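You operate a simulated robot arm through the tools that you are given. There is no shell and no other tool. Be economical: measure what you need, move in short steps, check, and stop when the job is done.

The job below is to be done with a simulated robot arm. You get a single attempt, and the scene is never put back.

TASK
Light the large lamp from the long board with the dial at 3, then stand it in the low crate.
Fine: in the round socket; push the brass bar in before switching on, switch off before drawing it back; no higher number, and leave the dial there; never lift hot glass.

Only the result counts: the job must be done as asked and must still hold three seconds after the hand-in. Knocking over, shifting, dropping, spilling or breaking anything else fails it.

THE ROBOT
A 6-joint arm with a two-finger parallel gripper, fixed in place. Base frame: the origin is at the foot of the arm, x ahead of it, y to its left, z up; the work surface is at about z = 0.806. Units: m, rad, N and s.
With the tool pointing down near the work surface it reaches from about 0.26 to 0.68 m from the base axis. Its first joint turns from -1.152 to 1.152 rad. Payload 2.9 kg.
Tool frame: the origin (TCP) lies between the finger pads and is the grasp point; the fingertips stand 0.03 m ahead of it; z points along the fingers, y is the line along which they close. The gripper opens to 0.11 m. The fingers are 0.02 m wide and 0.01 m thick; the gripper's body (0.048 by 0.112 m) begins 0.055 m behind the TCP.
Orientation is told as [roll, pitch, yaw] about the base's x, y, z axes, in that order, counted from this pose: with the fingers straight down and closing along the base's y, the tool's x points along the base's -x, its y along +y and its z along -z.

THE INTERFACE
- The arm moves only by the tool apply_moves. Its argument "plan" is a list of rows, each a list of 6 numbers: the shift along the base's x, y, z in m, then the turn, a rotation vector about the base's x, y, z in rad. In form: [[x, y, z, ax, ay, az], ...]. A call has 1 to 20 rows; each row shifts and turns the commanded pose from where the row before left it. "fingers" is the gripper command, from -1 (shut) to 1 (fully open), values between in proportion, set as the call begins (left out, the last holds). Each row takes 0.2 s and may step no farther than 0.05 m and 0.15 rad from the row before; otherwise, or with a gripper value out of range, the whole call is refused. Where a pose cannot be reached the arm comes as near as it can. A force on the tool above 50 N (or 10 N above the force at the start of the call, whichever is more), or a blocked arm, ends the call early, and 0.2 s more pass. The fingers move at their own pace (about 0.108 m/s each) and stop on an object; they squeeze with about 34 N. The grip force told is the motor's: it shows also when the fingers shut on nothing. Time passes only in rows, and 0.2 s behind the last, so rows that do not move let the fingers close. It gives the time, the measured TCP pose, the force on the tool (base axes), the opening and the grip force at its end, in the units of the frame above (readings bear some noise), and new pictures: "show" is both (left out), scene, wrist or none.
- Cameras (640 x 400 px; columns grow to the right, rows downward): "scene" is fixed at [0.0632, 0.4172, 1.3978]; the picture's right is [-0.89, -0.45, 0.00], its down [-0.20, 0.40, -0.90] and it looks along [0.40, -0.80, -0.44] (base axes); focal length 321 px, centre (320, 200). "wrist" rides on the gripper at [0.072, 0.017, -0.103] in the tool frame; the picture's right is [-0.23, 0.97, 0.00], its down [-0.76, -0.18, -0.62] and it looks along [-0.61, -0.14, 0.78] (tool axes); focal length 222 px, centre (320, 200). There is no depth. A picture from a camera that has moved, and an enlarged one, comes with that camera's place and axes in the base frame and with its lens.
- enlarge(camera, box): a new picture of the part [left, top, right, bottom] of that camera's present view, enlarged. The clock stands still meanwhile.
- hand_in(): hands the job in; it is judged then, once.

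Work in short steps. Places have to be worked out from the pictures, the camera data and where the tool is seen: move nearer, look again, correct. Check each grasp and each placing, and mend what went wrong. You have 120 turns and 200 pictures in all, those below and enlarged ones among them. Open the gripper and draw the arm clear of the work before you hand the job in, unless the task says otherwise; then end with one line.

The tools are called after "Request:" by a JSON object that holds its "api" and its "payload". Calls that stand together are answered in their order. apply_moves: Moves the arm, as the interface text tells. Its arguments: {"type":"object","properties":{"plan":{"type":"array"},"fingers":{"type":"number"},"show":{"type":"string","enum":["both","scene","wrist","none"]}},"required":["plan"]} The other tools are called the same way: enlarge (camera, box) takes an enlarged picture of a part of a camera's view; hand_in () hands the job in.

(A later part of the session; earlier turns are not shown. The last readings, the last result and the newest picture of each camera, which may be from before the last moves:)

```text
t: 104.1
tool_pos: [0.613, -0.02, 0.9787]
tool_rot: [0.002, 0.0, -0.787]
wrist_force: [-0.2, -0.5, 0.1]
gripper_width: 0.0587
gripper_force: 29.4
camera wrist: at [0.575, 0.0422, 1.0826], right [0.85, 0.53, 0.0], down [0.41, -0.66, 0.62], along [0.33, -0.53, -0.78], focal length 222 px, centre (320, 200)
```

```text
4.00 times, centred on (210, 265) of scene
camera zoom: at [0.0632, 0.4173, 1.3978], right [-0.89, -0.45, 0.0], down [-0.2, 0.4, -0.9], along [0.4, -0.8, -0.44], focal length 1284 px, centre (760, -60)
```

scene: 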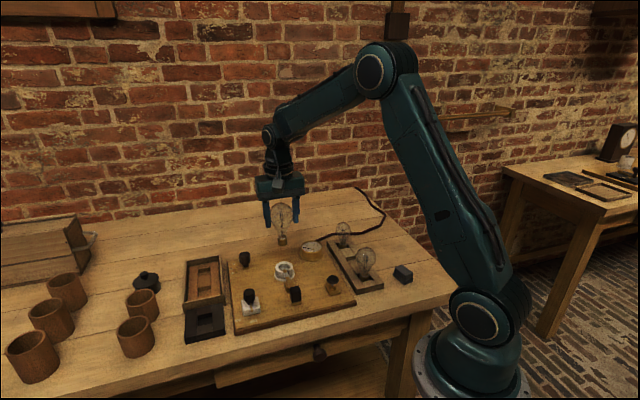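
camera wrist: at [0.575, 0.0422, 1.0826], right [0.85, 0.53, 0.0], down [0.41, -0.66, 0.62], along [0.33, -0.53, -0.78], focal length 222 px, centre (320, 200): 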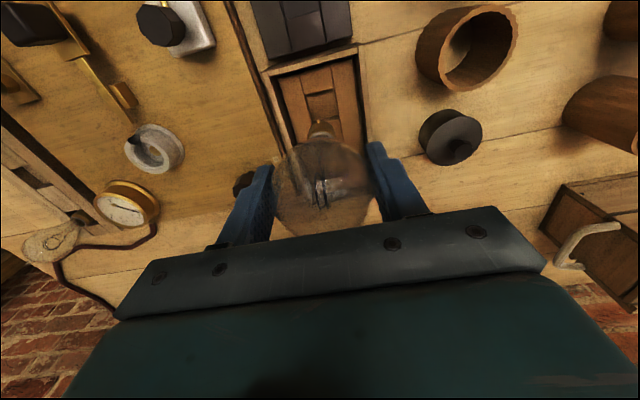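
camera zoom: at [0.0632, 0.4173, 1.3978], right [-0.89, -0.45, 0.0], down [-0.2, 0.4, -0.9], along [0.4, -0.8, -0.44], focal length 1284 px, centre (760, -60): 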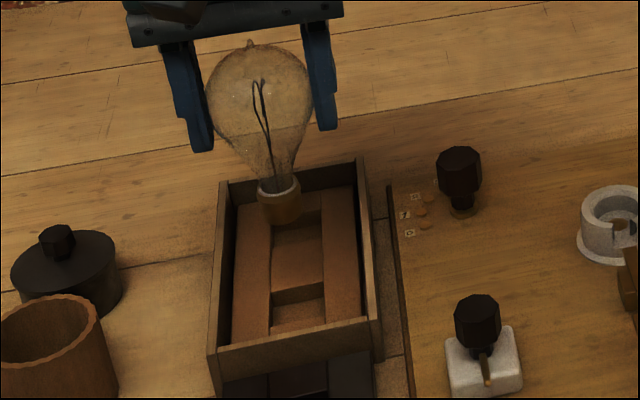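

Comparing both views, the pocket is about (0.6115, −0.016). I shift and lower nearer for a second check.

Request:
{"api": "apply_moves", "payload": {"plan": [[-0.0015, 0.004, -0.015, 0, 0, 0], [0, 0, -0.018, 0, 0, 0]], "show": "none"}}

Request:
{"api": "enlarge", "payload": {"camera": "wrist", "box": [270, 50, 370, 150]}}

Request:
{"api": "enlarge", "payload": {"camera": "scene", "box": [175, 235, 235, 310]}}

```text
t: 104.7
tool_pos: [0.6124, -0.0166, 0.9488]
tool_rot: [-0.001, -0.001, -0.784]
wrist_force: [-0.6, -0.2, -0.7]
gripper_width: 0.0589
gripper_force: 30.4
```

```text
4.00 times, centred on (320, 100) of wrist
camera zoom: at [0.5734, 0.047, 1.0513], right [0.85, 0.53, 0.0], down [0.41, -0.66, 0.62], along [0.33, -0.53, -0.78], focal length 888 px, centre (320, 600)
```

zoom: 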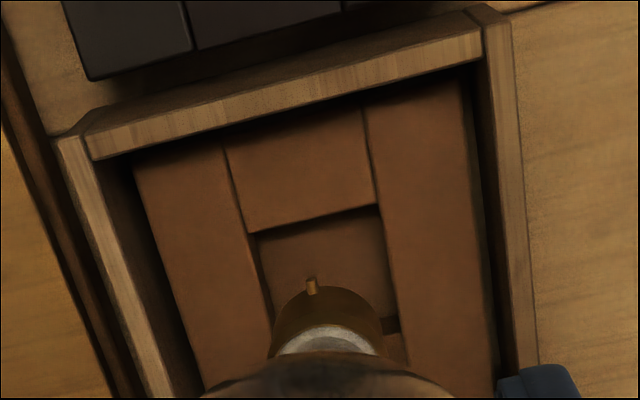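

```text
5.33 times, centred on (205, 272) of scene
camera zoom: at [0.0632, 0.4172, 1.3978], right [-0.89, -0.45, 0.0], down [-0.2, 0.4, -0.9], along [0.4, -0.8, -0.44], focal length 1712 px, centre (933, -187)
```

zoom: 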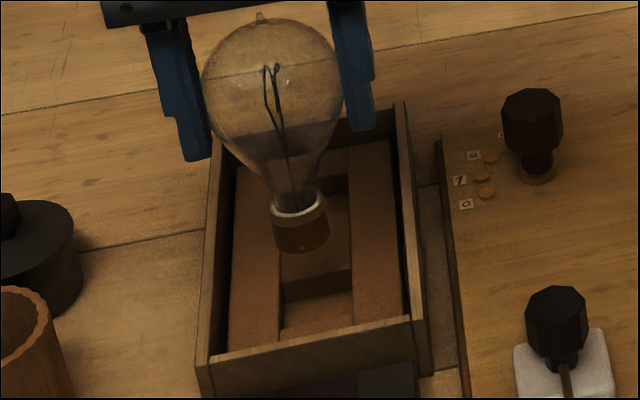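

Both views ask for ~(+0.001, −0.0024). I correct and lower to just above the fill.

Request:
{"api": "apply_moves", "payload": {"plan": [[0.0012, -0.0024, -0.01, 0, 0, 0], [0, 0, -0.012, 0, 0, 0]], "show": "none"}}

Request:
{"api": "enlarge", "payload": {"camera": "wrist", "box": [270, 50, 370, 150]}}

Request:
{"api": "enlarge", "payload": {"camera": "scene", "box": [175, 235, 235, 310]}}

```text
t: 105.3
tool_pos: [0.6136, -0.0172, 0.9274]
tool_rot: [0.0, -0.001, -0.785]
wrist_force: [0.4, -1.2, 0.1]
gripper_width: 0.0591
gripper_force: 29.7
```

```text
4.00 times, centred on (320, 100) of wrist
camera zoom: at [0.5749, 0.045, 1.0291], right [0.85, 0.53, 0.0], down [0.41, -0.66, 0.62], along [0.33, -0.53, -0.78], focal length 888 px, centre (320, 600)
```

zoom: 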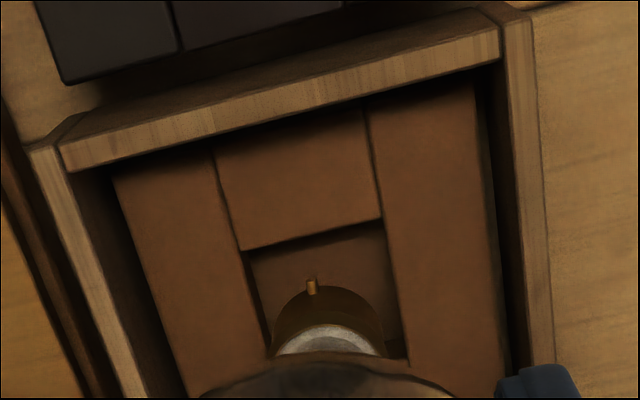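

```text
5.33 times, centred on (205, 272) of scene
camera zoom: at [0.0632, 0.4172, 1.3978], right [-0.89, -0.45, 0.0], down [-0.2, 0.4, -0.9], along [0.4, -0.8, -0.44], focal length 1712 px, centre (933, -187)
```

zoom: 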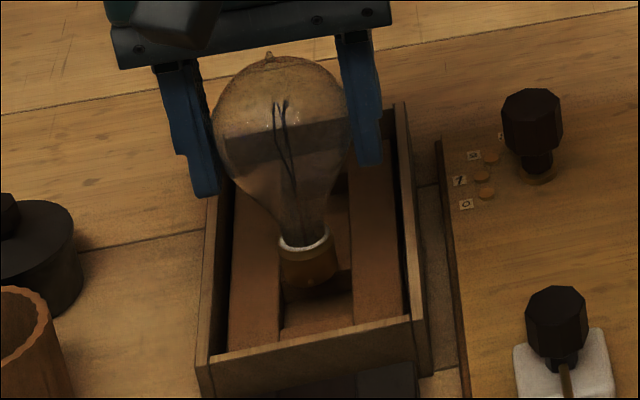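

Aligned within ~1 mm. Lowering into the pocket in small steps until it seats.

Request:
{"api": "apply_moves", "payload": {"plan": [[0, 0, -0.008, 0, 0, 0], [0, 0, -0.007, 0, 0, 0], [0, 0, -0.004, 0, 0, 0]], "show": "none"}}

Request:
{"api": "enlarge", "payload": {"camera": "scene", "box": [175, 235, 235, 310]}}

Request:
{"api": "enlarge", "payload": {"camera": "wrist", "box": [270, 50, 370, 150]}}

```text
t: 106.1
tool_pos: [0.6147, -0.0178, 0.9061]
tool_rot: [0.002, 0.0, -0.786]
wrist_force: [-1.6, -1.3, 4.6]
gripper_width: 0.059
gripper_force: 29.9
```

```text
5.33 times, centred on (205, 272) of scene
camera zoom: at [0.0631, 0.4172, 1.3978], right [-0.89, -0.45, 0.0], down [-0.2, 0.4, -0.9], along [0.4, -0.8, -0.44], focal length 1712 px, centre (933, -187)
```

zoom: 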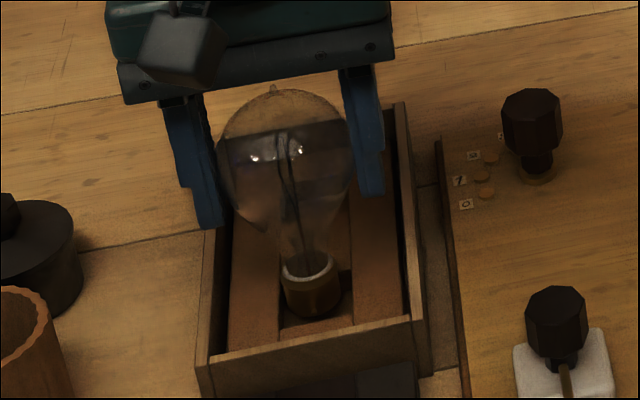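

```text
4.00 times, centred on (320, 100) of wrist
camera zoom: at [0.5757, 0.0458, 1.0112], right [0.85, 0.53, 0.0], down [0.41, -0.66, 0.62], along [0.33, -0.53, -0.78], focal length 888 px, centre (320, 600)
```

zoom: 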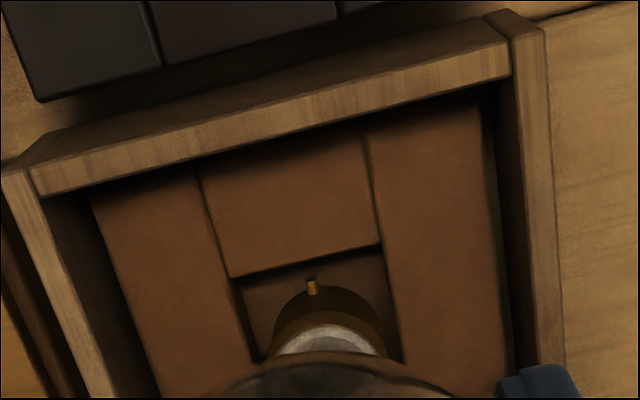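

First light contact (5 N). I lower a couple of mm more watching the force.

Request:
{"api": "apply_moves", "payload": {"plan": [[0, 0, -0.0015, 0, 0, 0], [0, 0, -0.0015, 0, 0, 0]], "show": "none"}}

Request:
{"api": "enlarge", "payload": {"camera": "scene", "box": [185, 265, 225, 305]}}

Request:
{"api": "enlarge", "payload": {"camera": "wrist", "box": [290, 90, 350, 150]}}

```text
t: 106.7
tool_pos: [0.6145, -0.0171, 0.9079]
tool_rot: [0.005, -0.003, -0.785]
wrist_force: [-3.5, 2.6, 21.0]
gripper_width: 0.059
gripper_force: 29.8
```

```text
10.00 times, centred on (205, 285) of scene
camera zoom: at [0.0627, 0.4173, 1.3978], right [-0.89, -0.45, 0.0], down [-0.2, 0.4, -0.9], along [0.4, -0.8, -0.44], focal length 3210 px, centre (1470, -650)
```

zoom: 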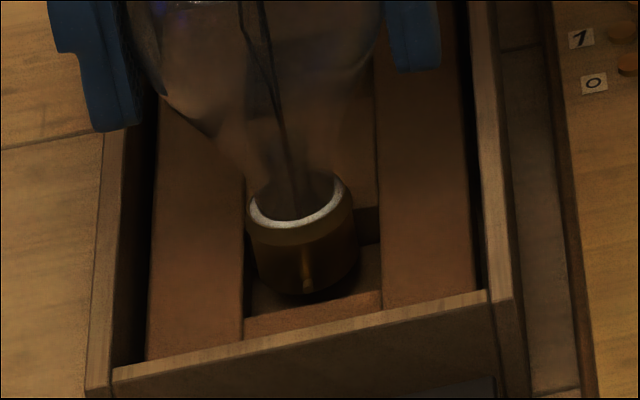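

```text
6.67 times, centred on (320, 120) of wrist
camera zoom: at [0.5752, 0.046, 1.0106], right [0.85, 0.53, 0.01], down [0.41, -0.66, 0.63], along [0.34, -0.53, -0.78], focal length 1481 px, centre (320, 733)
```

zoom: 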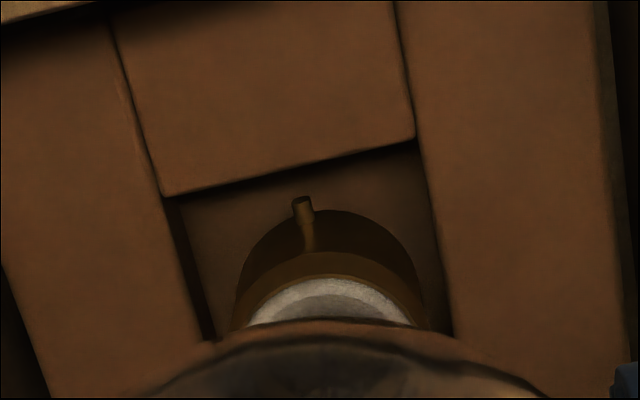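

Seated at 21 N; heights match the crate's pocket floor. I ease the load, and open only slightly so the lamp stays caged while I check it stands.

Request:
{"api": "apply_moves", "payload": {"plan": [[-0.0008, -0.0008, 0.002, 0, 0, 0], [0, 0, 0, 0, 0, 0]], "show": "none"}}

Request:
{"api": "apply_moves", "payload": {"plan": [[0, 0, 0, 0, 0, 0], [0, 0, 0, 0, 0, 0], [0, 0, 0, 0, 0, 0]], "fingers": 0.25, "show": "none"}}

Request:
{"api": "enlarge", "payload": {"camera": "scene", "box": [175, 235, 235, 310]}}

Request:
{"api": "enlarge", "payload": {"camera": "scene", "box": [185, 265, 225, 305]}}

Request:
{"api": "enlarge", "payload": {"camera": "wrist", "box": [250, 60, 390, 240]}}

```text
t: 107.3
tool_pos: [0.6128, -0.0173, 0.9081]
tool_rot: [0.003, -0.003, -0.785]
wrist_force: [4.8, 2.3, 13.4]
gripper_width: 0.0588
gripper_force: 30.0
```

```text
t: 108.1
tool_pos: [0.6128, -0.0182, 0.9071]
tool_rot: [0.0, 0.0, -0.788]
wrist_force: [0.2, -0.2, -0.7]
gripper_width: 0.0688
gripper_force: 0.2
```

```text
5.33 times, centred on (205, 272) of scene
camera zoom: at [0.0632, 0.4172, 1.3978], right [-0.89, -0.45, 0.0], down [-0.2, 0.4, -0.9], along [0.4, -0.8, -0.44], focal length 1712 px, centre (933, -187)
```

zoom: 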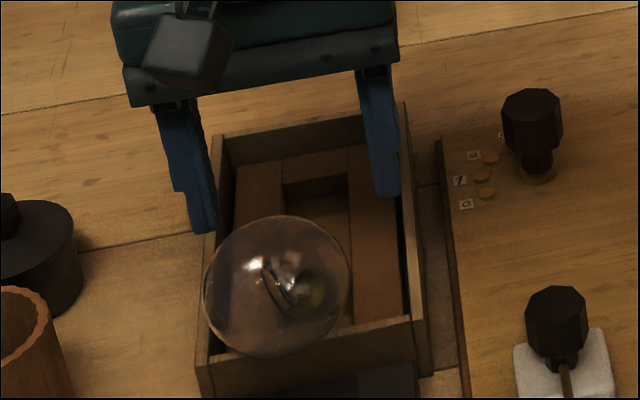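

```text
10.00 times, centred on (205, 285) of scene
camera zoom: at [0.0632, 0.4172, 1.3978], right [-0.89, -0.45, 0.0], down [-0.2, 0.4, -0.9], along [0.4, -0.8, -0.44], focal length 3210 px, centre (1470, -650)
```

zoom: 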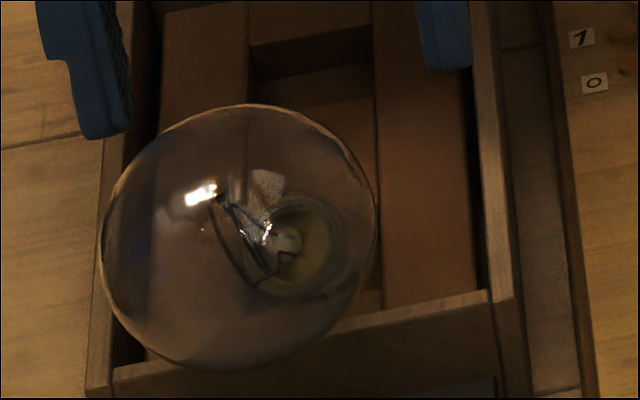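

```text
2.22 times, centred on (320, 150) of wrist
camera zoom: at [0.5739, 0.0449, 1.0098], right [0.85, 0.53, 0.0], down [0.41, -0.66, 0.62], along [0.33, -0.53, -0.78], focal length 494 px, centre (320, 311)
```

zoom: 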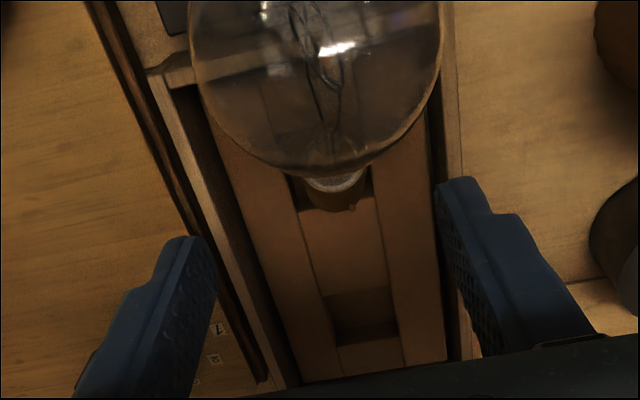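

The lamp tipped toward the crate's front wall – it was not fully seated – and now leans there. I raise straight up and survey to re-grasp it in line with its tilt.

Request:
{"api": "apply_moves", "payload": {"plan": [[0, 0, 0.03, 0, 0, 0], [0, 0, 0.04, 0, 0, 0], [0.015, -0.015, 0.04, 0, 0, 0], [0.015, -0.015, 0.02, 0, 0, 0]]}}

Request:
{"api": "enlarge", "payload": {"camera": "wrist", "box": [250, 0, 390, 180]}}

Request:
{"api": "enlarge", "payload": {"camera": "scene", "box": [175, 245, 235, 320]}}

```text
t: 109.1
tool_pos: [0.6435, -0.0473, 1.0369]
tool_rot: [0.0, -0.001, -0.786]
wrist_force: [0.8, -0.7, 0.5]
gripper_width: 0.0686
gripper_force: 0.1
camera wrist: at [0.6035, 0.0164, 1.1409], right [0.85, 0.53, 0.0], down [0.41, -0.66, 0.62], along [0.33, -0.53, -0.78], focal length 222 px, centre (320, 200)
```

scene: 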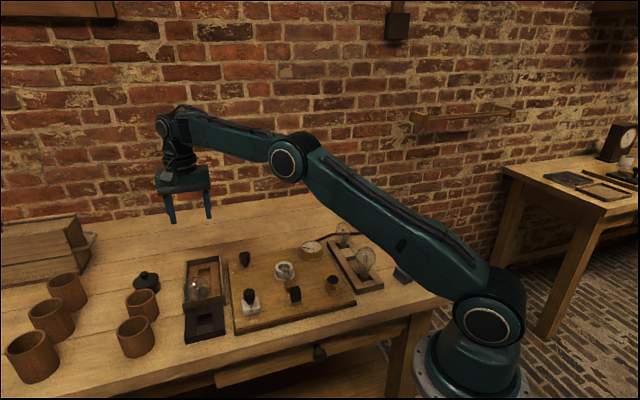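
wrist: 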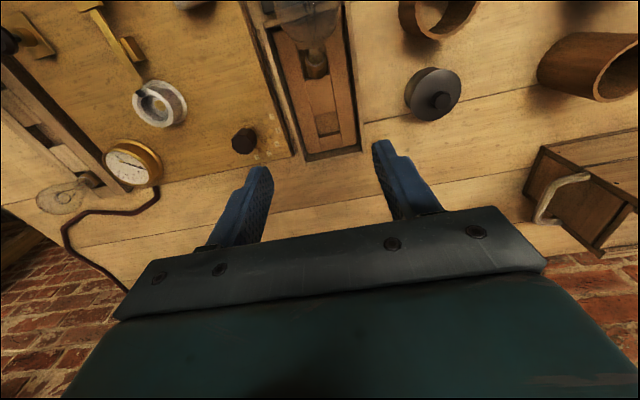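

```text
2.22 times, centred on (320, 90) of wrist
camera zoom: at [0.6035, 0.0164, 1.1409], right [0.85, 0.53, 0.0], down [0.41, -0.66, 0.62], along [0.33, -0.53, -0.78], focal length 494 px, centre (320, 444)
```

zoom: 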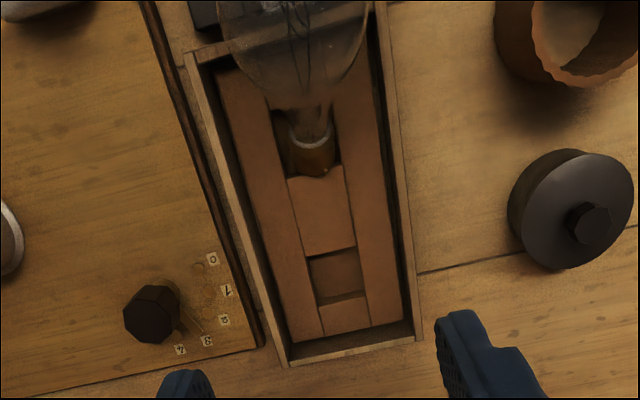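

```text
5.33 times, centred on (205, 282) of scene
camera zoom: at [0.0631, 0.4172, 1.3978], right [-0.89, -0.45, 0.0], down [-0.2, 0.4, -0.9], along [0.4, -0.8, -0.44], focal length 1712 px, centre (933, -240)
```

zoom: 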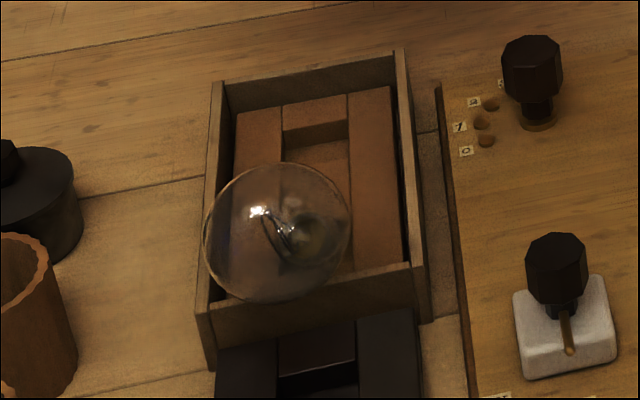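

I raise a little so the wrist camera sees the whole leaning bulb for triangulation.

Request:
{"api": "apply_moves", "payload": {"plan": [[0, 0, 0.045, 0, 0, 0], [0.01, -0.01, 0.04, 0, 0, 0]], "show": "none"}}

Request:
{"api": "enlarge", "payload": {"camera": "wrist", "box": [250, 0, 370, 120]}}

Request:
{"api": "enlarge", "payload": {"camera": "scene", "box": [185, 265, 225, 315]}}

```text
t: 109.7
tool_pos: [0.6332, -0.0408, 1.1055]
tool_rot: [0.003, 0.001, -0.785]
wrist_force: [-0.2, 0.3, -0.3]
gripper_width: 0.0688
gripper_force: 0.1
out of reach, approached as far as the arm can: row 2
```

```text
3.33 times, centred on (310, 60) of wrist
camera zoom: at [0.5953, 0.0216, 1.209], right [0.85, 0.53, 0.0], down [0.41, -0.66, 0.62], along [0.33, -0.53, -0.78], focal length 740 px, centre (353, 667)
```

zoom: 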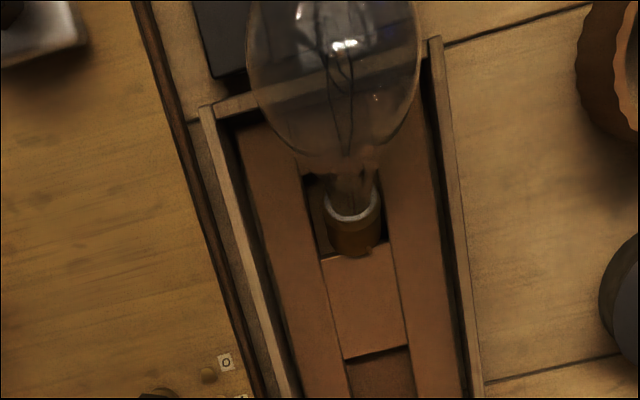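

```text
8.00 times, centred on (205, 290) of scene
camera zoom: at [0.0632, 0.4172, 1.3978], right [-0.89, -0.45, 0.0], down [-0.2, 0.4, -0.9], along [0.4, -0.8, -0.44], focal length 2568 px, centre (1240, -520)
```

zoom: 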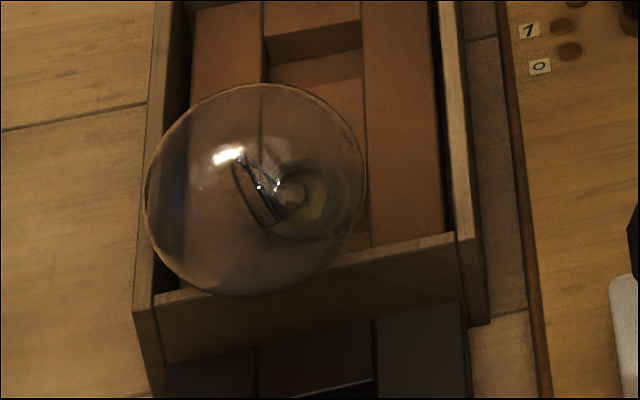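

Triangulated: bulb centre ≈ (0.581, 0.028, 0.878), lamp tilted ~52° toward (−x,+y). I go to a safe spot behind its top and tilt the hand to line up with its axis.

Request:
{"api": "apply_moves", "payload": {"plan": [[-0.0293, 0.0335, 0, 0, 0, 0], [-0.0293, 0.0335, 0, 0, 0, 0], [-0.0293, 0.0335, -0.01, 0, 0, 0], [-0.0293, 0.0335, -0.01, 0, 0, 0], [0, 0, 0, -0.0879, -0.0879, 0], [0, 0, 0, -0.0879, -0.0879, 0], [0, 0, 0, -0.0879, -0.0879, 0], [0, 0, 0, -0.0879, -0.0879, 0], [0, 0, 0, -0.0879, -0.0879, 0], [0, 0, 0, -0.0879, -0.0879, 0], [0, 0, 0, -0.0879, -0.0879, 0]], "fingers": 1}}

```text
t: 112.1
tool_pos: [0.5168, 0.0923, 1.0868]
tool_rot: [0.001, -0.873, -0.785]
wrist_force: [0.4, 0.3, 0.6]
gripper_width: 0.1097
gripper_force: 0.1
camera wrist: at [0.4406, 0.1919, 1.0969], right [0.79, 0.59, 0.17], down [-0.12, -0.13, 0.98], along [0.6, -0.8, -0.04], focal length 222 px, centre (320, 200)
```

scene: 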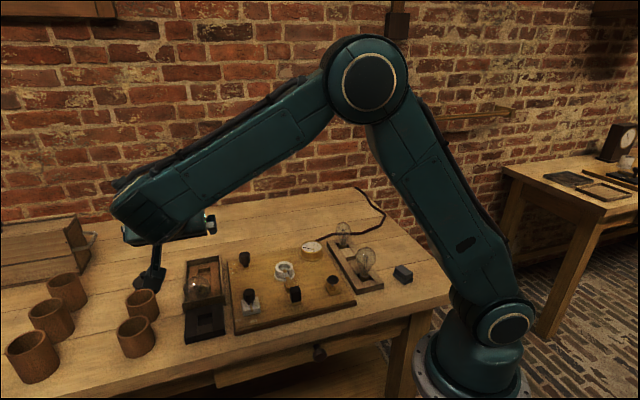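
wrist: 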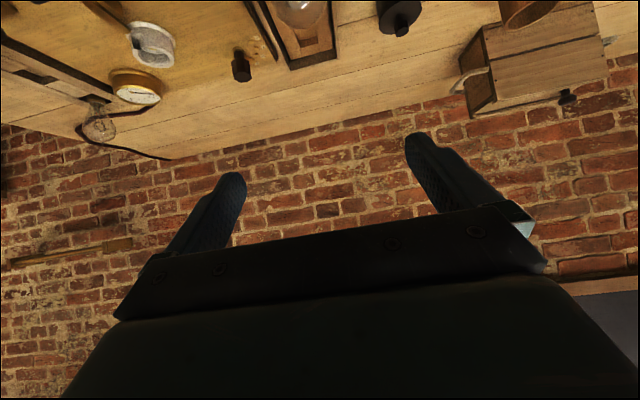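

Tilted pose reached. I lower toward the lamp's axis line and look.

Request:
{"api": "apply_moves", "payload": {"plan": [[0, 0, -0.04, 0, 0, 0], [0, 0, -0.04, 0, 0, 0], [0, 0, -0.04, 0, 0, 0]]}}

Request:
{"api": "enlarge", "payload": {"camera": "wrist", "box": [210, 0, 430, 200]}}

Request:
{"api": "enlarge", "payload": {"camera": "scene", "box": [120, 200, 260, 340]}}

```text
t: 112.9
tool_pos: [0.5188, 0.0916, 0.9647]
tool_rot: [0.002, -0.87, -0.786]
wrist_force: [0.9, 0.3, -0.3]
gripper_width: 0.11
gripper_force: 0.0
camera wrist: at [0.4415, 0.1912, 0.9758], right [0.79, 0.59, 0.17], down [-0.12, -0.14, 0.98], along [0.6, -0.8, -0.04], focal length 222 px, centre (320, 200)
```

scene: 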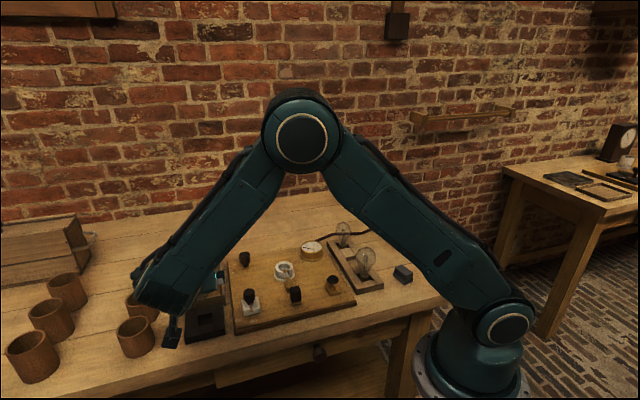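
wrist: 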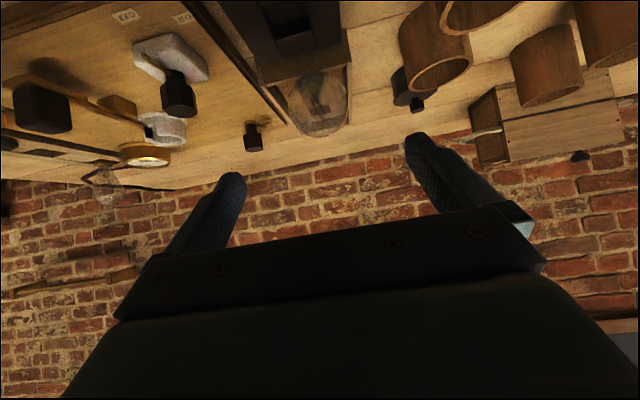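

```text
2.00 times, centred on (320, 100) of wrist
camera zoom: at [0.4415, 0.1912, 0.9758], right [0.79, 0.59, 0.17], down [-0.12, -0.14, 0.98], along [0.6, -0.8, -0.04], focal length 444 px, centre (320, 400)
```

zoom: 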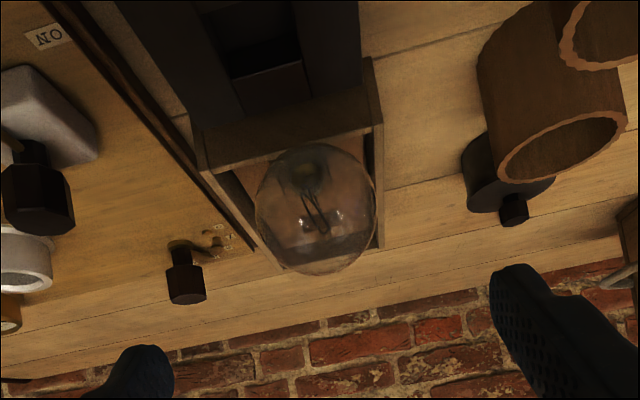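

```text
2.86 times, centred on (190, 270) of scene
camera zoom: at [0.0632, 0.4172, 1.3978], right [-0.89, -0.45, 0.0], down [-0.2, 0.4, -0.9], along [0.4, -0.8, -0.44], focal length 917 px, centre (691, 0)
```

zoom: 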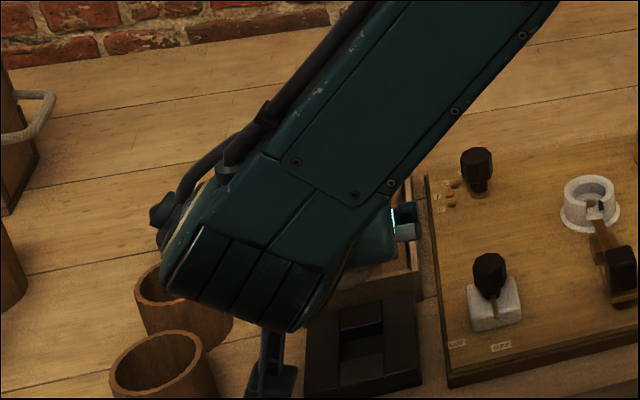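

Wrist view confirms bulb centre (0.581, 0.028, 0.877). I shift onto its axis and advance most of the way.

Request:
{"api": "apply_moves", "payload": {"plan": [[-0.002, 0.001, -0.01, 0, 0, 0], [0.0163, -0.0163, -0.0194, 0, 0, 0], [0.0163, -0.0163, -0.0194, 0, 0, 0]], "show": "wrist"}}

Request:
{"api": "enlarge", "payload": {"camera": "wrist", "box": [210, 60, 430, 200]}}

```text
t: 113.7
tool_pos: [0.5476, 0.0625, 0.9149]
tool_rot: [0.002, -0.873, -0.782]
wrist_force: [-0.1, -0.5, -0.2]
gripper_width: 0.11
gripper_force: 0.2
camera wrist: at [0.4716, 0.1623, 0.9266], right [0.79, 0.59, 0.17], down [-0.12, -0.14, 0.98], along [0.6, -0.8, -0.04], focal length 222 px, centre (320, 200)
```

wrist: 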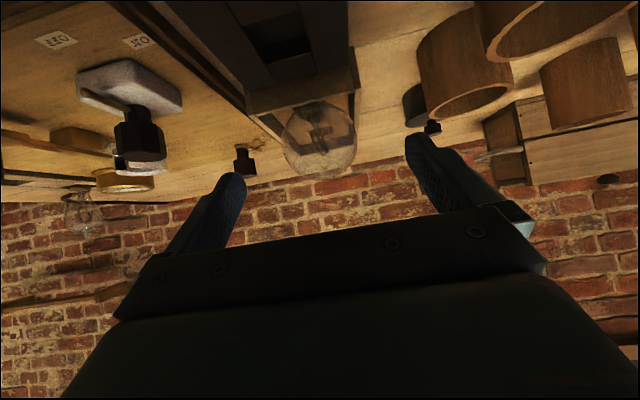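

```text
2.86 times, centred on (320, 130) of wrist
camera zoom: at [0.4716, 0.1623, 0.9266], right [0.79, 0.59, 0.17], down [-0.12, -0.14, 0.98], along [0.6, -0.8, -0.04], focal length 635 px, centre (320, 400)
```

zoom: 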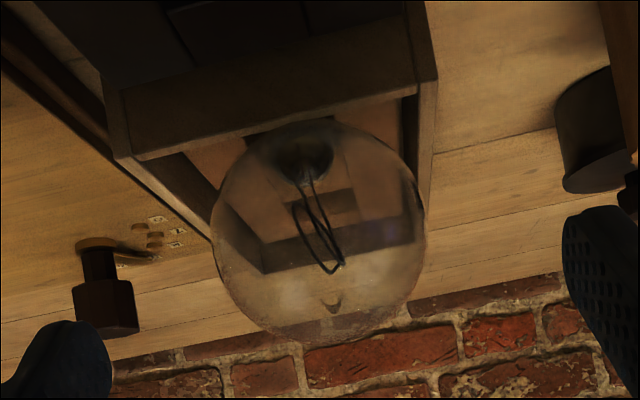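

On line; final advance to the bulb's equator, then look.

Request:
{"api": "apply_moves", "payload": {"plan": [[0.0165, -0.0165, -0.019, 0, 0, 0], [0.0165, -0.0165, -0.019, 0, 0, 0]]}}

Request:
{"api": "enlarge", "payload": {"camera": "wrist", "box": [210, 60, 430, 200]}}

```text
t: 114.3
tool_pos: [0.5827, 0.0276, 0.8796]
tool_rot: [0.002, -0.87, -0.786]
wrist_force: [0.0, 0.3, -0.6]
gripper_width: 0.1101
gripper_force: 0.2
camera wrist: at [0.5059, 0.1276, 0.8904], right [0.79, 0.59, 0.17], down [-0.12, -0.14, 0.98], along [0.6, -0.8, -0.04], focal length 222 px, centre (320, 200)
```

scene: 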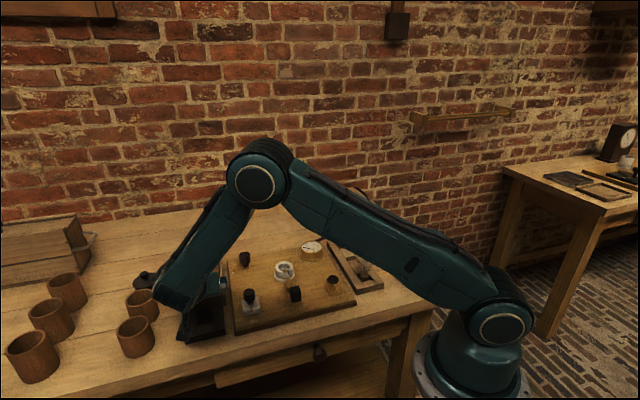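
wrist: 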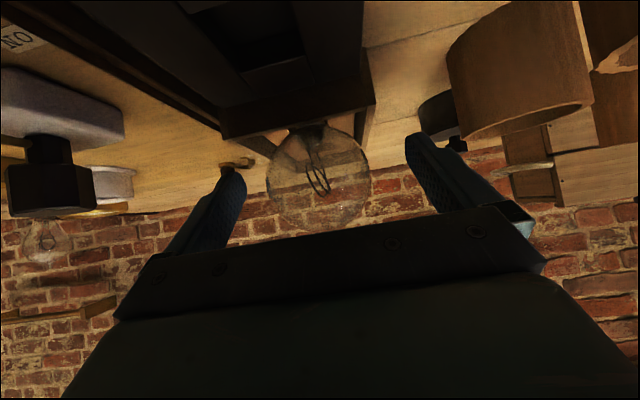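

```text
2.86 times, centred on (320, 130) of wrist
camera zoom: at [0.5059, 0.1276, 0.8904], right [0.79, 0.59, 0.17], down [-0.12, -0.14, 0.98], along [0.6, -0.8, -0.04], focal length 635 px, centre (320, 400)
```

zoom: 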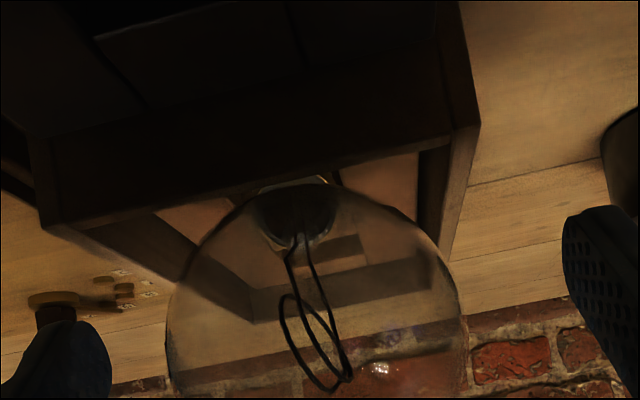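

Bulb is between the fingers, in line with the hand. Closing, then lifting straight up.

Request:
{"api": "apply_moves", "payload": {"plan": [[0, 0, 0, 0, 0, 0], [0, 0, 0, 0, 0, 0], [0, 0, 0, 0, 0, 0]], "fingers": -1, "show": "none"}}

Request:
{"api": "apply_moves", "payload": {"plan": [[0, 0, 0.01, 0, 0, 0], [0, 0, 0.02, 0, 0, 0], [0, 0, 0.03, 0, 0, 0], [0, 0, 0.04, 0, 0, 0], [0, 0, 0.03, 0, 0, 0]]}}

```text
t: 115.1
tool_pos: [0.5822, 0.0278, 0.8794]
tool_rot: [-0.001, -0.87, -0.785]
wrist_force: [0.7, 0.1, 0.4]
gripper_width: 0.0592
gripper_force: 29.6
```

```text
t: 116.3
tool_pos: [0.5804, 0.0285, 1.0099]
tool_rot: [0.001, -0.871, -0.784]
wrist_force: [-0.8, 0.3, 0.1]
gripper_width: 0.0588
gripper_force: 30.1
camera wrist: at [0.5047, 0.1281, 1.0207], right [0.79, 0.59, 0.17], down [-0.12, -0.14, 0.98], along [0.6, -0.8, -0.04], focal length 222 px, centre (320, 200)
```

scene: 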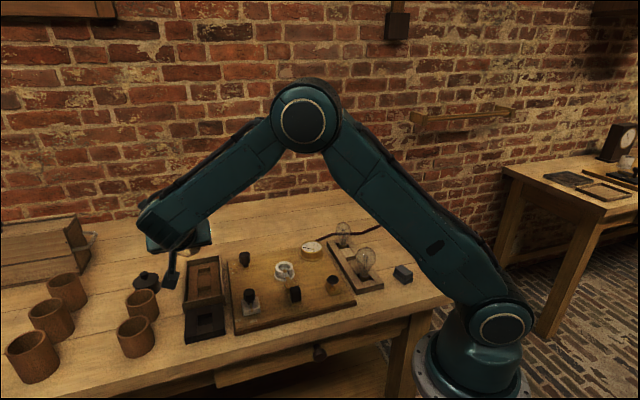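
wrist: 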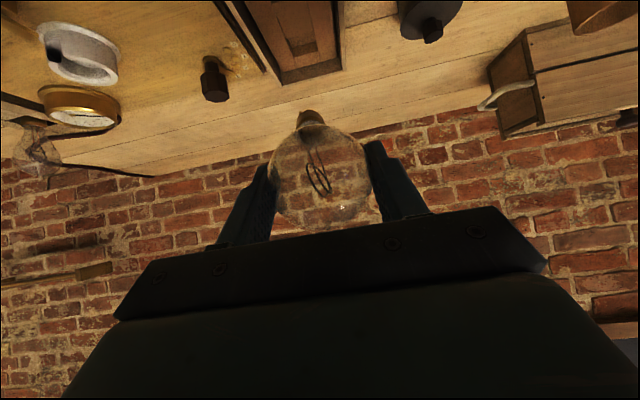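

Lamp recovered. I rotate it upright while moving above the pocket.

Request:
{"api": "apply_moves", "payload": {"plan": [[0, 0, 0.01, 0.0879, 0.0879, 0], [0.005, -0.007, 0, 0.0879, 0.0879, 0], [0.005, -0.007, 0, 0.0879, 0.0879, 0], [0.005, -0.007, 0, 0.0879, 0.0879, 0], [0.005, -0.007, 0, 0.0879, 0.0879, 0], [0.005, -0.008, 0, 0.0879, 0.0879, 0], [0.0045, -0.008, 0, 0.0879, 0.0879, 0]]}}

Request:
{"api": "enlarge", "payload": {"camera": "wrist", "box": [250, 40, 390, 200]}}

Request:
{"api": "enlarge", "payload": {"camera": "scene", "box": [170, 195, 250, 305]}}

```text
t: 117.9
tool_pos: [0.6122, -0.0168, 1.0196]
tool_rot: [0.002, 0.002, -0.786]
wrist_force: [-0.3, 0.5, 0.5]
gripper_width: 0.0587
gripper_force: 30.0
camera wrist: at [0.5729, 0.0451, 1.1227], right [0.85, 0.53, 0.0], down [0.41, -0.66, 0.62], along [0.33, -0.53, -0.78], focal length 222 px, centre (320, 200)
```

scene: 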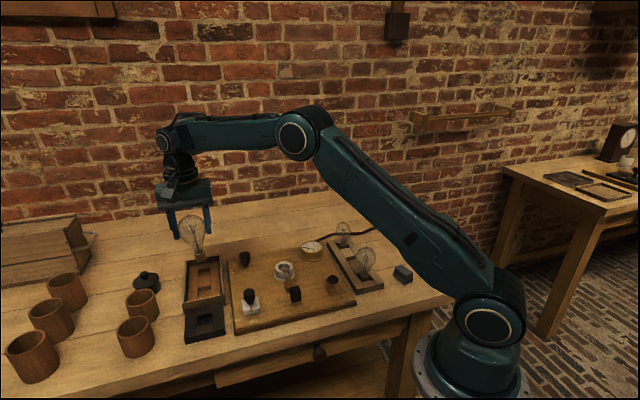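
wrist: 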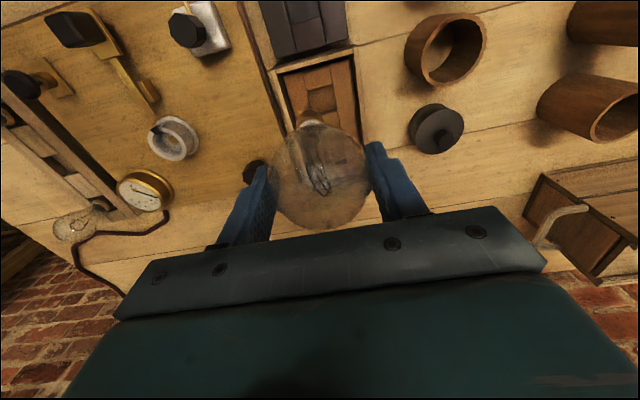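

```text
2.50 times, centred on (320, 120) of wrist
camera zoom: at [0.5729, 0.0451, 1.1227], right [0.85, 0.53, 0.0], down [0.41, -0.66, 0.62], along [0.33, -0.53, -0.78], focal length 555 px, centre (320, 400)
```

zoom: 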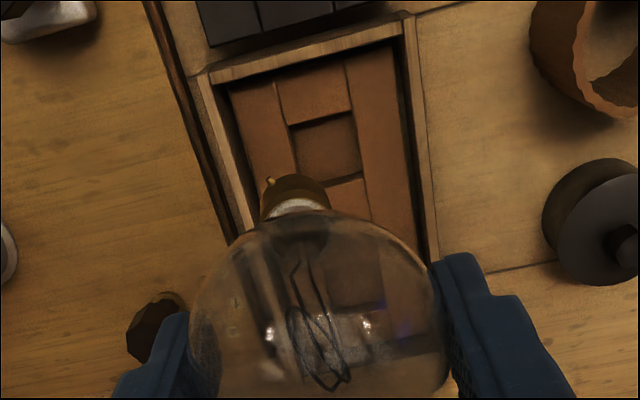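

```text
3.64 times, centred on (210, 250) of scene
camera zoom: at [0.0631, 0.4172, 1.3978], right [-0.89, -0.45, 0.0], down [-0.2, 0.4, -0.9], along [0.4, -0.8, -0.44], focal length 1167 px, centre (720, 18)
```

zoom: 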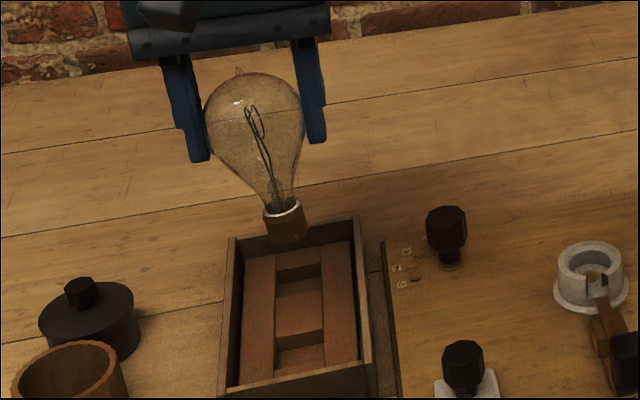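

The lamp is held about 7° off upright (base toward −x). I tilt the hand to compensate and re-measure.

Request:
{"api": "apply_moves", "payload": {"plan": [[0, 0, 0, -0.006, -0.065, 0], [0, 0, 0, -0.006, -0.065, 0]], "show": "none"}}

Request:
{"api": "enlarge", "payload": {"camera": "wrist", "box": [250, 40, 390, 200]}}

Request:
{"api": "enlarge", "payload": {"camera": "scene", "box": [165, 205, 235, 295]}}

```text
t: 118.5
tool_pos: [0.6108, -0.0161, 1.0194]
tool_rot: [0.086, -0.1, -0.788]
wrist_force: [-0.6, -0.4, -0.4]
gripper_width: 0.0589
gripper_force: 30.0
```

```text
2.50 times, centred on (320, 120) of wrist
camera zoom: at [0.559, 0.0473, 1.1155], right [0.84, 0.53, 0.11], down [0.33, -0.66, 0.68], along [0.43, -0.54, -0.73], focal length 555 px, centre (320, 400)
```

zoom: 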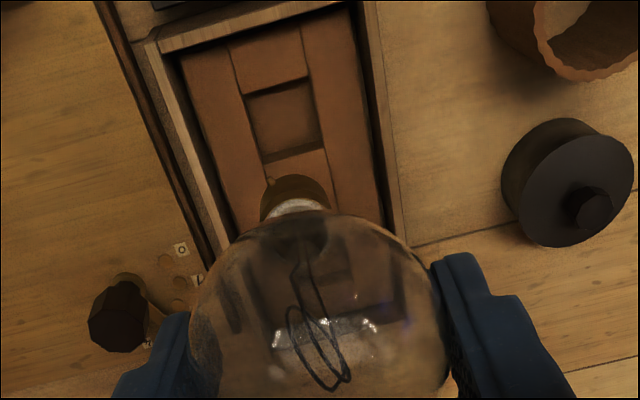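

```text
4.44 times, centred on (200, 250) of scene
camera zoom: at [0.0632, 0.4172, 1.3978], right [-0.89, -0.45, 0.0], down [-0.2, 0.4, -0.9], along [0.4, -0.8, -0.44], focal length 1427 px, centre (853, -22)
```

zoom: 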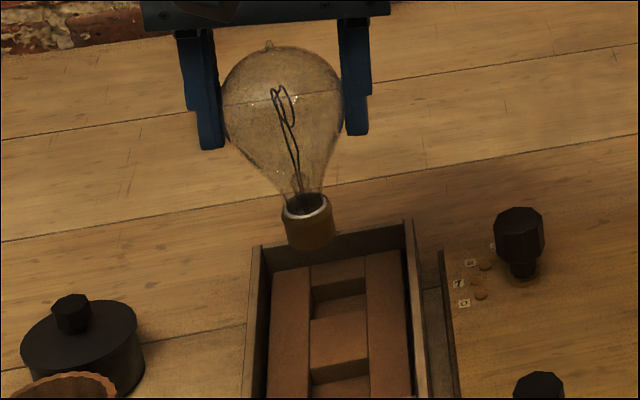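

The lamp now appears upright in both measures. I lower toward the pocket and compare base with pocket.

Request:
{"api": "apply_moves", "payload": {"plan": [[0, 0, -0.03, 0, 0, 0], [0, 0, -0.03, 0, 0, 0], [0, 0, -0.018, 0, 0, 0]], "show": "none"}}

Request:
{"api": "enlarge", "payload": {"camera": "wrist", "box": [270, 50, 370, 150]}}

Request:
{"api": "enlarge", "payload": {"camera": "scene", "box": [175, 235, 235, 310]}}

```text
t: 119.3
tool_pos: [0.6102, -0.0176, 0.942]
tool_rot: [0.085, -0.102, -0.789]
wrist_force: [0.0, 0.5, -1.1]
gripper_width: 0.0589
gripper_force: 30.1
```

```text
4.00 times, centred on (320, 100) of wrist
camera zoom: at [0.5593, 0.046, 1.0372], right [0.84, 0.53, 0.1], down [0.33, -0.66, 0.68], along [0.43, -0.54, -0.73], focal length 888 px, centre (320, 600)
```

zoom: 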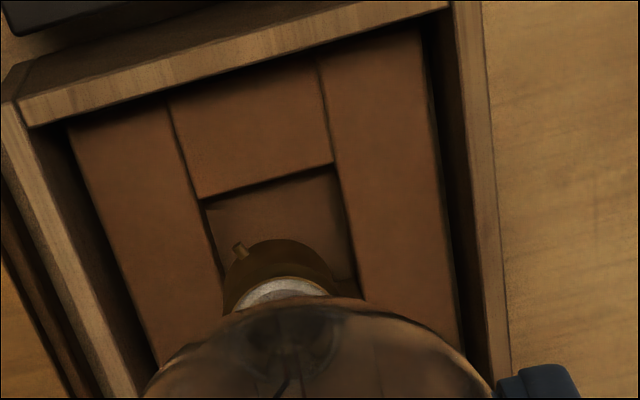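

```text
5.33 times, centred on (205, 272) of scene
camera zoom: at [0.0632, 0.4172, 1.3978], right [-0.89, -0.45, 0.0], down [-0.2, 0.4, -0.9], along [0.4, -0.8, -0.44], focal length 1712 px, centre (933, -187)
```

zoom: 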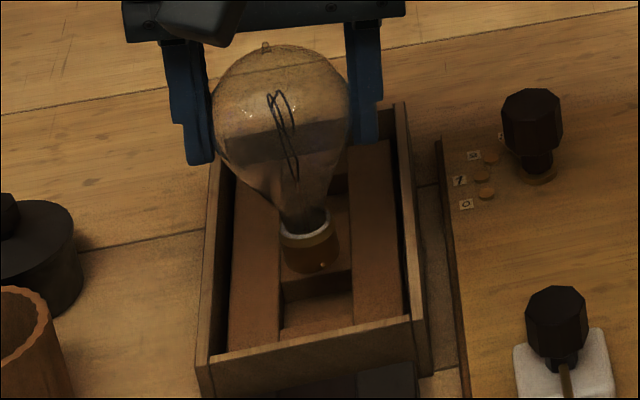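

Both views put the pocket ~3–4 mm toward +x. I shift accordingly and lower to just above the fill, where parallax is small.

Request:
{"api": "apply_moves", "payload": {"plan": [[0.003, 0.0015, -0.008, 0, 0, 0], [0, 0, -0.011, 0, 0, 0]], "show": "none"}}

Request:
{"api": "enlarge", "payload": {"camera": "wrist", "box": [280, 70, 350, 140]}}

Request:
{"api": "enlarge", "payload": {"camera": "scene", "box": [185, 265, 225, 305]}}

```text
t: 119.9
tool_pos: [0.6144, -0.0156, 0.9234]
tool_rot: [0.085, -0.102, -0.788]
wrist_force: [-0.3, -0.9, -1.0]
gripper_width: 0.0586
gripper_force: 30.2
```

```text
5.71 times, centred on (315, 105) of wrist
camera zoom: at [0.5627, 0.0486, 1.0189], right [0.84, 0.53, 0.1], down [0.33, -0.66, 0.68], along [0.43, -0.54, -0.73], focal length 1269 px, centre (349, 743)
```

zoom: 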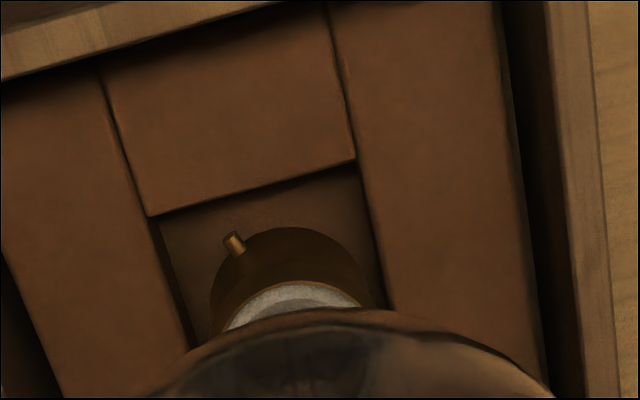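

```text
10.00 times, centred on (205, 285) of scene
camera zoom: at [0.0632, 0.4172, 1.3978], right [-0.89, -0.45, 0.0], down [-0.2, 0.4, -0.9], along [0.4, -0.8, -0.44], focal length 3210 px, centre (1470, -650)
```

zoom: 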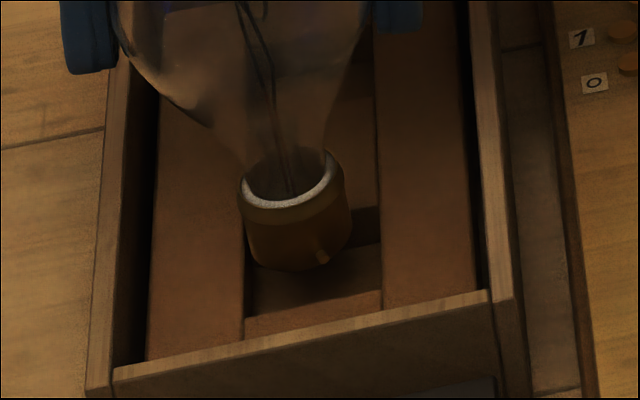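

At close range both views say: 2.6 mm too far back and 2 mm toward +x+y. I correct by (−0.0032, +0.0004) and re-check slightly lower.

Request:
{"api": "apply_moves", "payload": {"plan": [[-0.0032, 0.0004, -0.002, 0, 0, 0], [0, 0, 0, 0, 0, 0]], "show": "none"}}

Request:
{"api": "enlarge", "payload": {"camera": "wrist", "box": [280, 70, 350, 140]}}

Request:
{"api": "enlarge", "payload": {"camera": "scene", "box": [185, 265, 225, 305]}}

```text
t: 120.5
tool_pos: [0.6099, -0.015, 0.9208]
tool_rot: [0.086, -0.101, -0.788]
wrist_force: [0.2, -0.3, 0.2]
gripper_width: 0.0586
gripper_force: 29.9
```

```text
5.71 times, centred on (315, 105) of wrist
camera zoom: at [0.5592, 0.0491, 1.0173], right [0.84, 0.53, 0.1], down [0.33, -0.66, 0.68], along [0.43, -0.54, -0.73], focal length 1269 px, centre (349, 743)
```

zoom: 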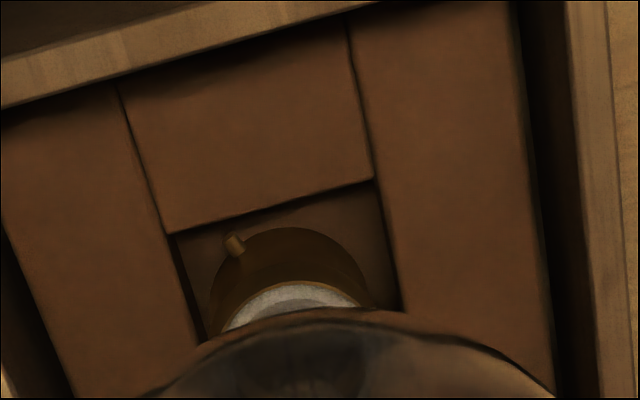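

```text
10.00 times, centred on (205, 285) of scene
camera zoom: at [0.0632, 0.4172, 1.3978], right [-0.89, -0.45, 0.0], down [-0.2, 0.4, -0.9], along [0.4, -0.8, -0.44], focal length 3210 px, centre (1470, -650)
```

zoom: 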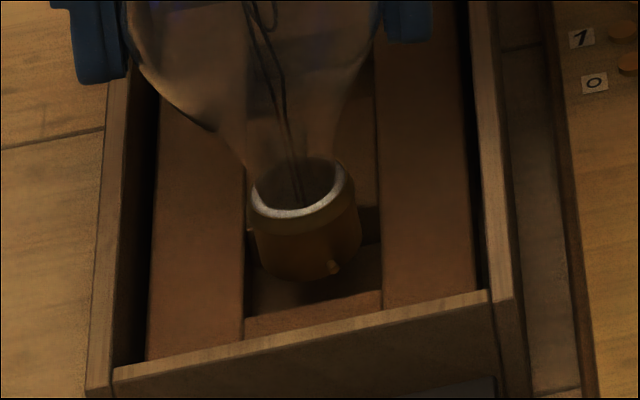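

Now centred in both views. Lowering in 2 mm steps, watching for early contact.

Request:
{"api": "apply_moves", "payload": {"plan": [[0, 0, -0.0025, 0, 0, 0], [0, 0, -0.0025, 0, 0, 0]], "show": "none"}}

Request:
{"api": "apply_moves", "payload": {"plan": [[0, 0, -0.0025, 0, 0, 0], [0, 0, -0.001, 0, 0, 0]], "show": "none"}}

Request:
{"api": "enlarge", "payload": {"camera": "scene", "box": [185, 265, 225, 305]}}

Request:
{"api": "enlarge", "payload": {"camera": "wrist", "box": [280, 70, 350, 140]}}

```text
t: 121.1
tool_pos: [0.61, -0.0151, 0.9162]
tool_rot: [0.083, -0.099, -0.789]
wrist_force: [-0.3, 1.0, -1.7]
gripper_width: 0.0587
gripper_force: 29.9
```

```text
t: 121.7
tool_pos: [0.6116, -0.0135, 0.9132]
tool_rot: [0.084, -0.101, -0.787]
wrist_force: [1.4, -1.5, 1.8]
gripper_width: 0.0589
gripper_force: 30.2
```

```text
10.00 times, centred on (205, 285) of scene
camera zoom: at [0.0632, 0.4172, 1.3978], right [-0.89, -0.45, 0.0], down [-0.2, 0.4, -0.9], along [0.4, -0.8, -0.44], focal length 3210 px, centre (1470, -650)
```

zoom: 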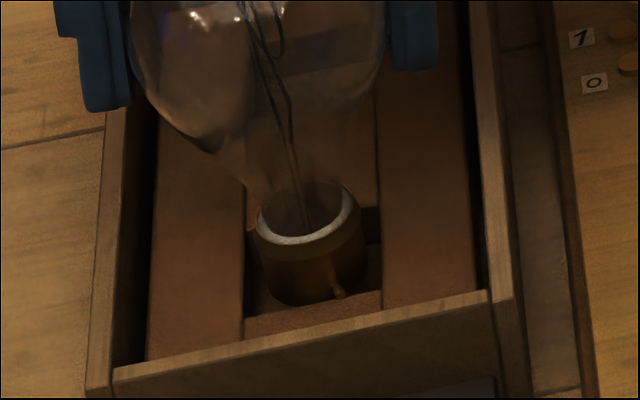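

```text
5.71 times, centred on (315, 105) of wrist
camera zoom: at [0.5586, 0.0492, 1.0089], right [0.84, 0.53, 0.11], down [0.33, -0.66, 0.68], along [0.43, -0.54, -0.73], focal length 1269 px, centre (349, 743)
```

zoom: 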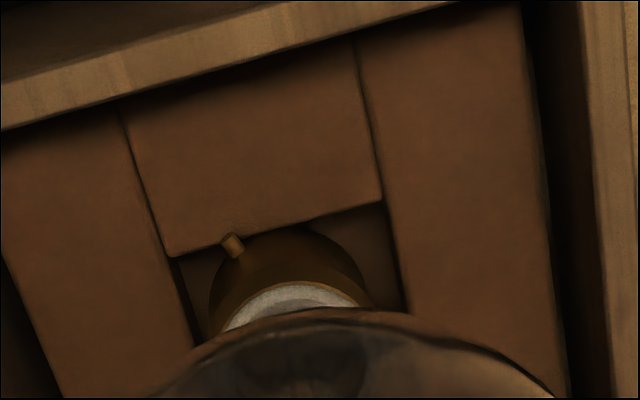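

Now slightly too far forward (pin near the front block). I shift 2.5 mm back before going on down.

Request:
{"api": "apply_moves", "payload": {"plan": [[0.0018, -0.0018, 0.001, 0, 0, 0], [0, 0, -0.002, 0, 0, 0]], "show": "none"}}

Request:
{"api": "enlarge", "payload": {"camera": "scene", "box": [185, 265, 225, 305]}}

Request:
{"api": "enlarge", "payload": {"camera": "wrist", "box": [280, 70, 350, 140]}}

```text
t: 122.3
tool_pos: [0.611, -0.0167, 0.9119]
tool_rot: [0.086, -0.102, -0.786]
wrist_force: [-3.2, 3.1, 9.8]
gripper_width: 0.0586
gripper_force: 29.9
```

```text
10.00 times, centred on (205, 285) of scene
camera zoom: at [0.0629, 0.4173, 1.3978], right [-0.89, -0.45, 0.0], down [-0.2, 0.4, -0.9], along [0.4, -0.8, -0.44], focal length 3210 px, centre (1470, -650)
```

zoom: 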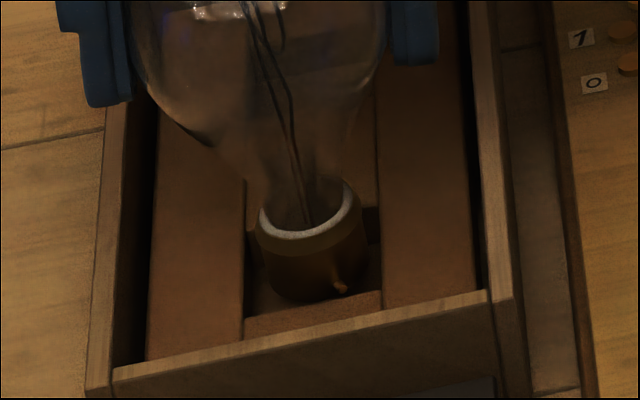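

```text
5.71 times, centred on (315, 105) of wrist
camera zoom: at [0.5598, 0.0473, 1.0089], right [0.84, 0.53, 0.11], down [0.33, -0.66, 0.68], along [0.43, -0.54, -0.73], focal length 1269 px, centre (349, 743)
```

zoom: 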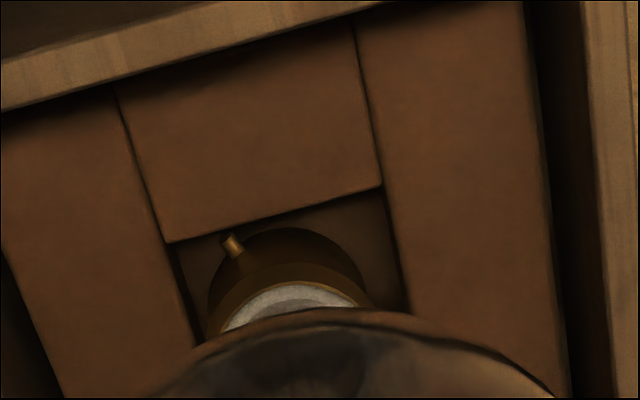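

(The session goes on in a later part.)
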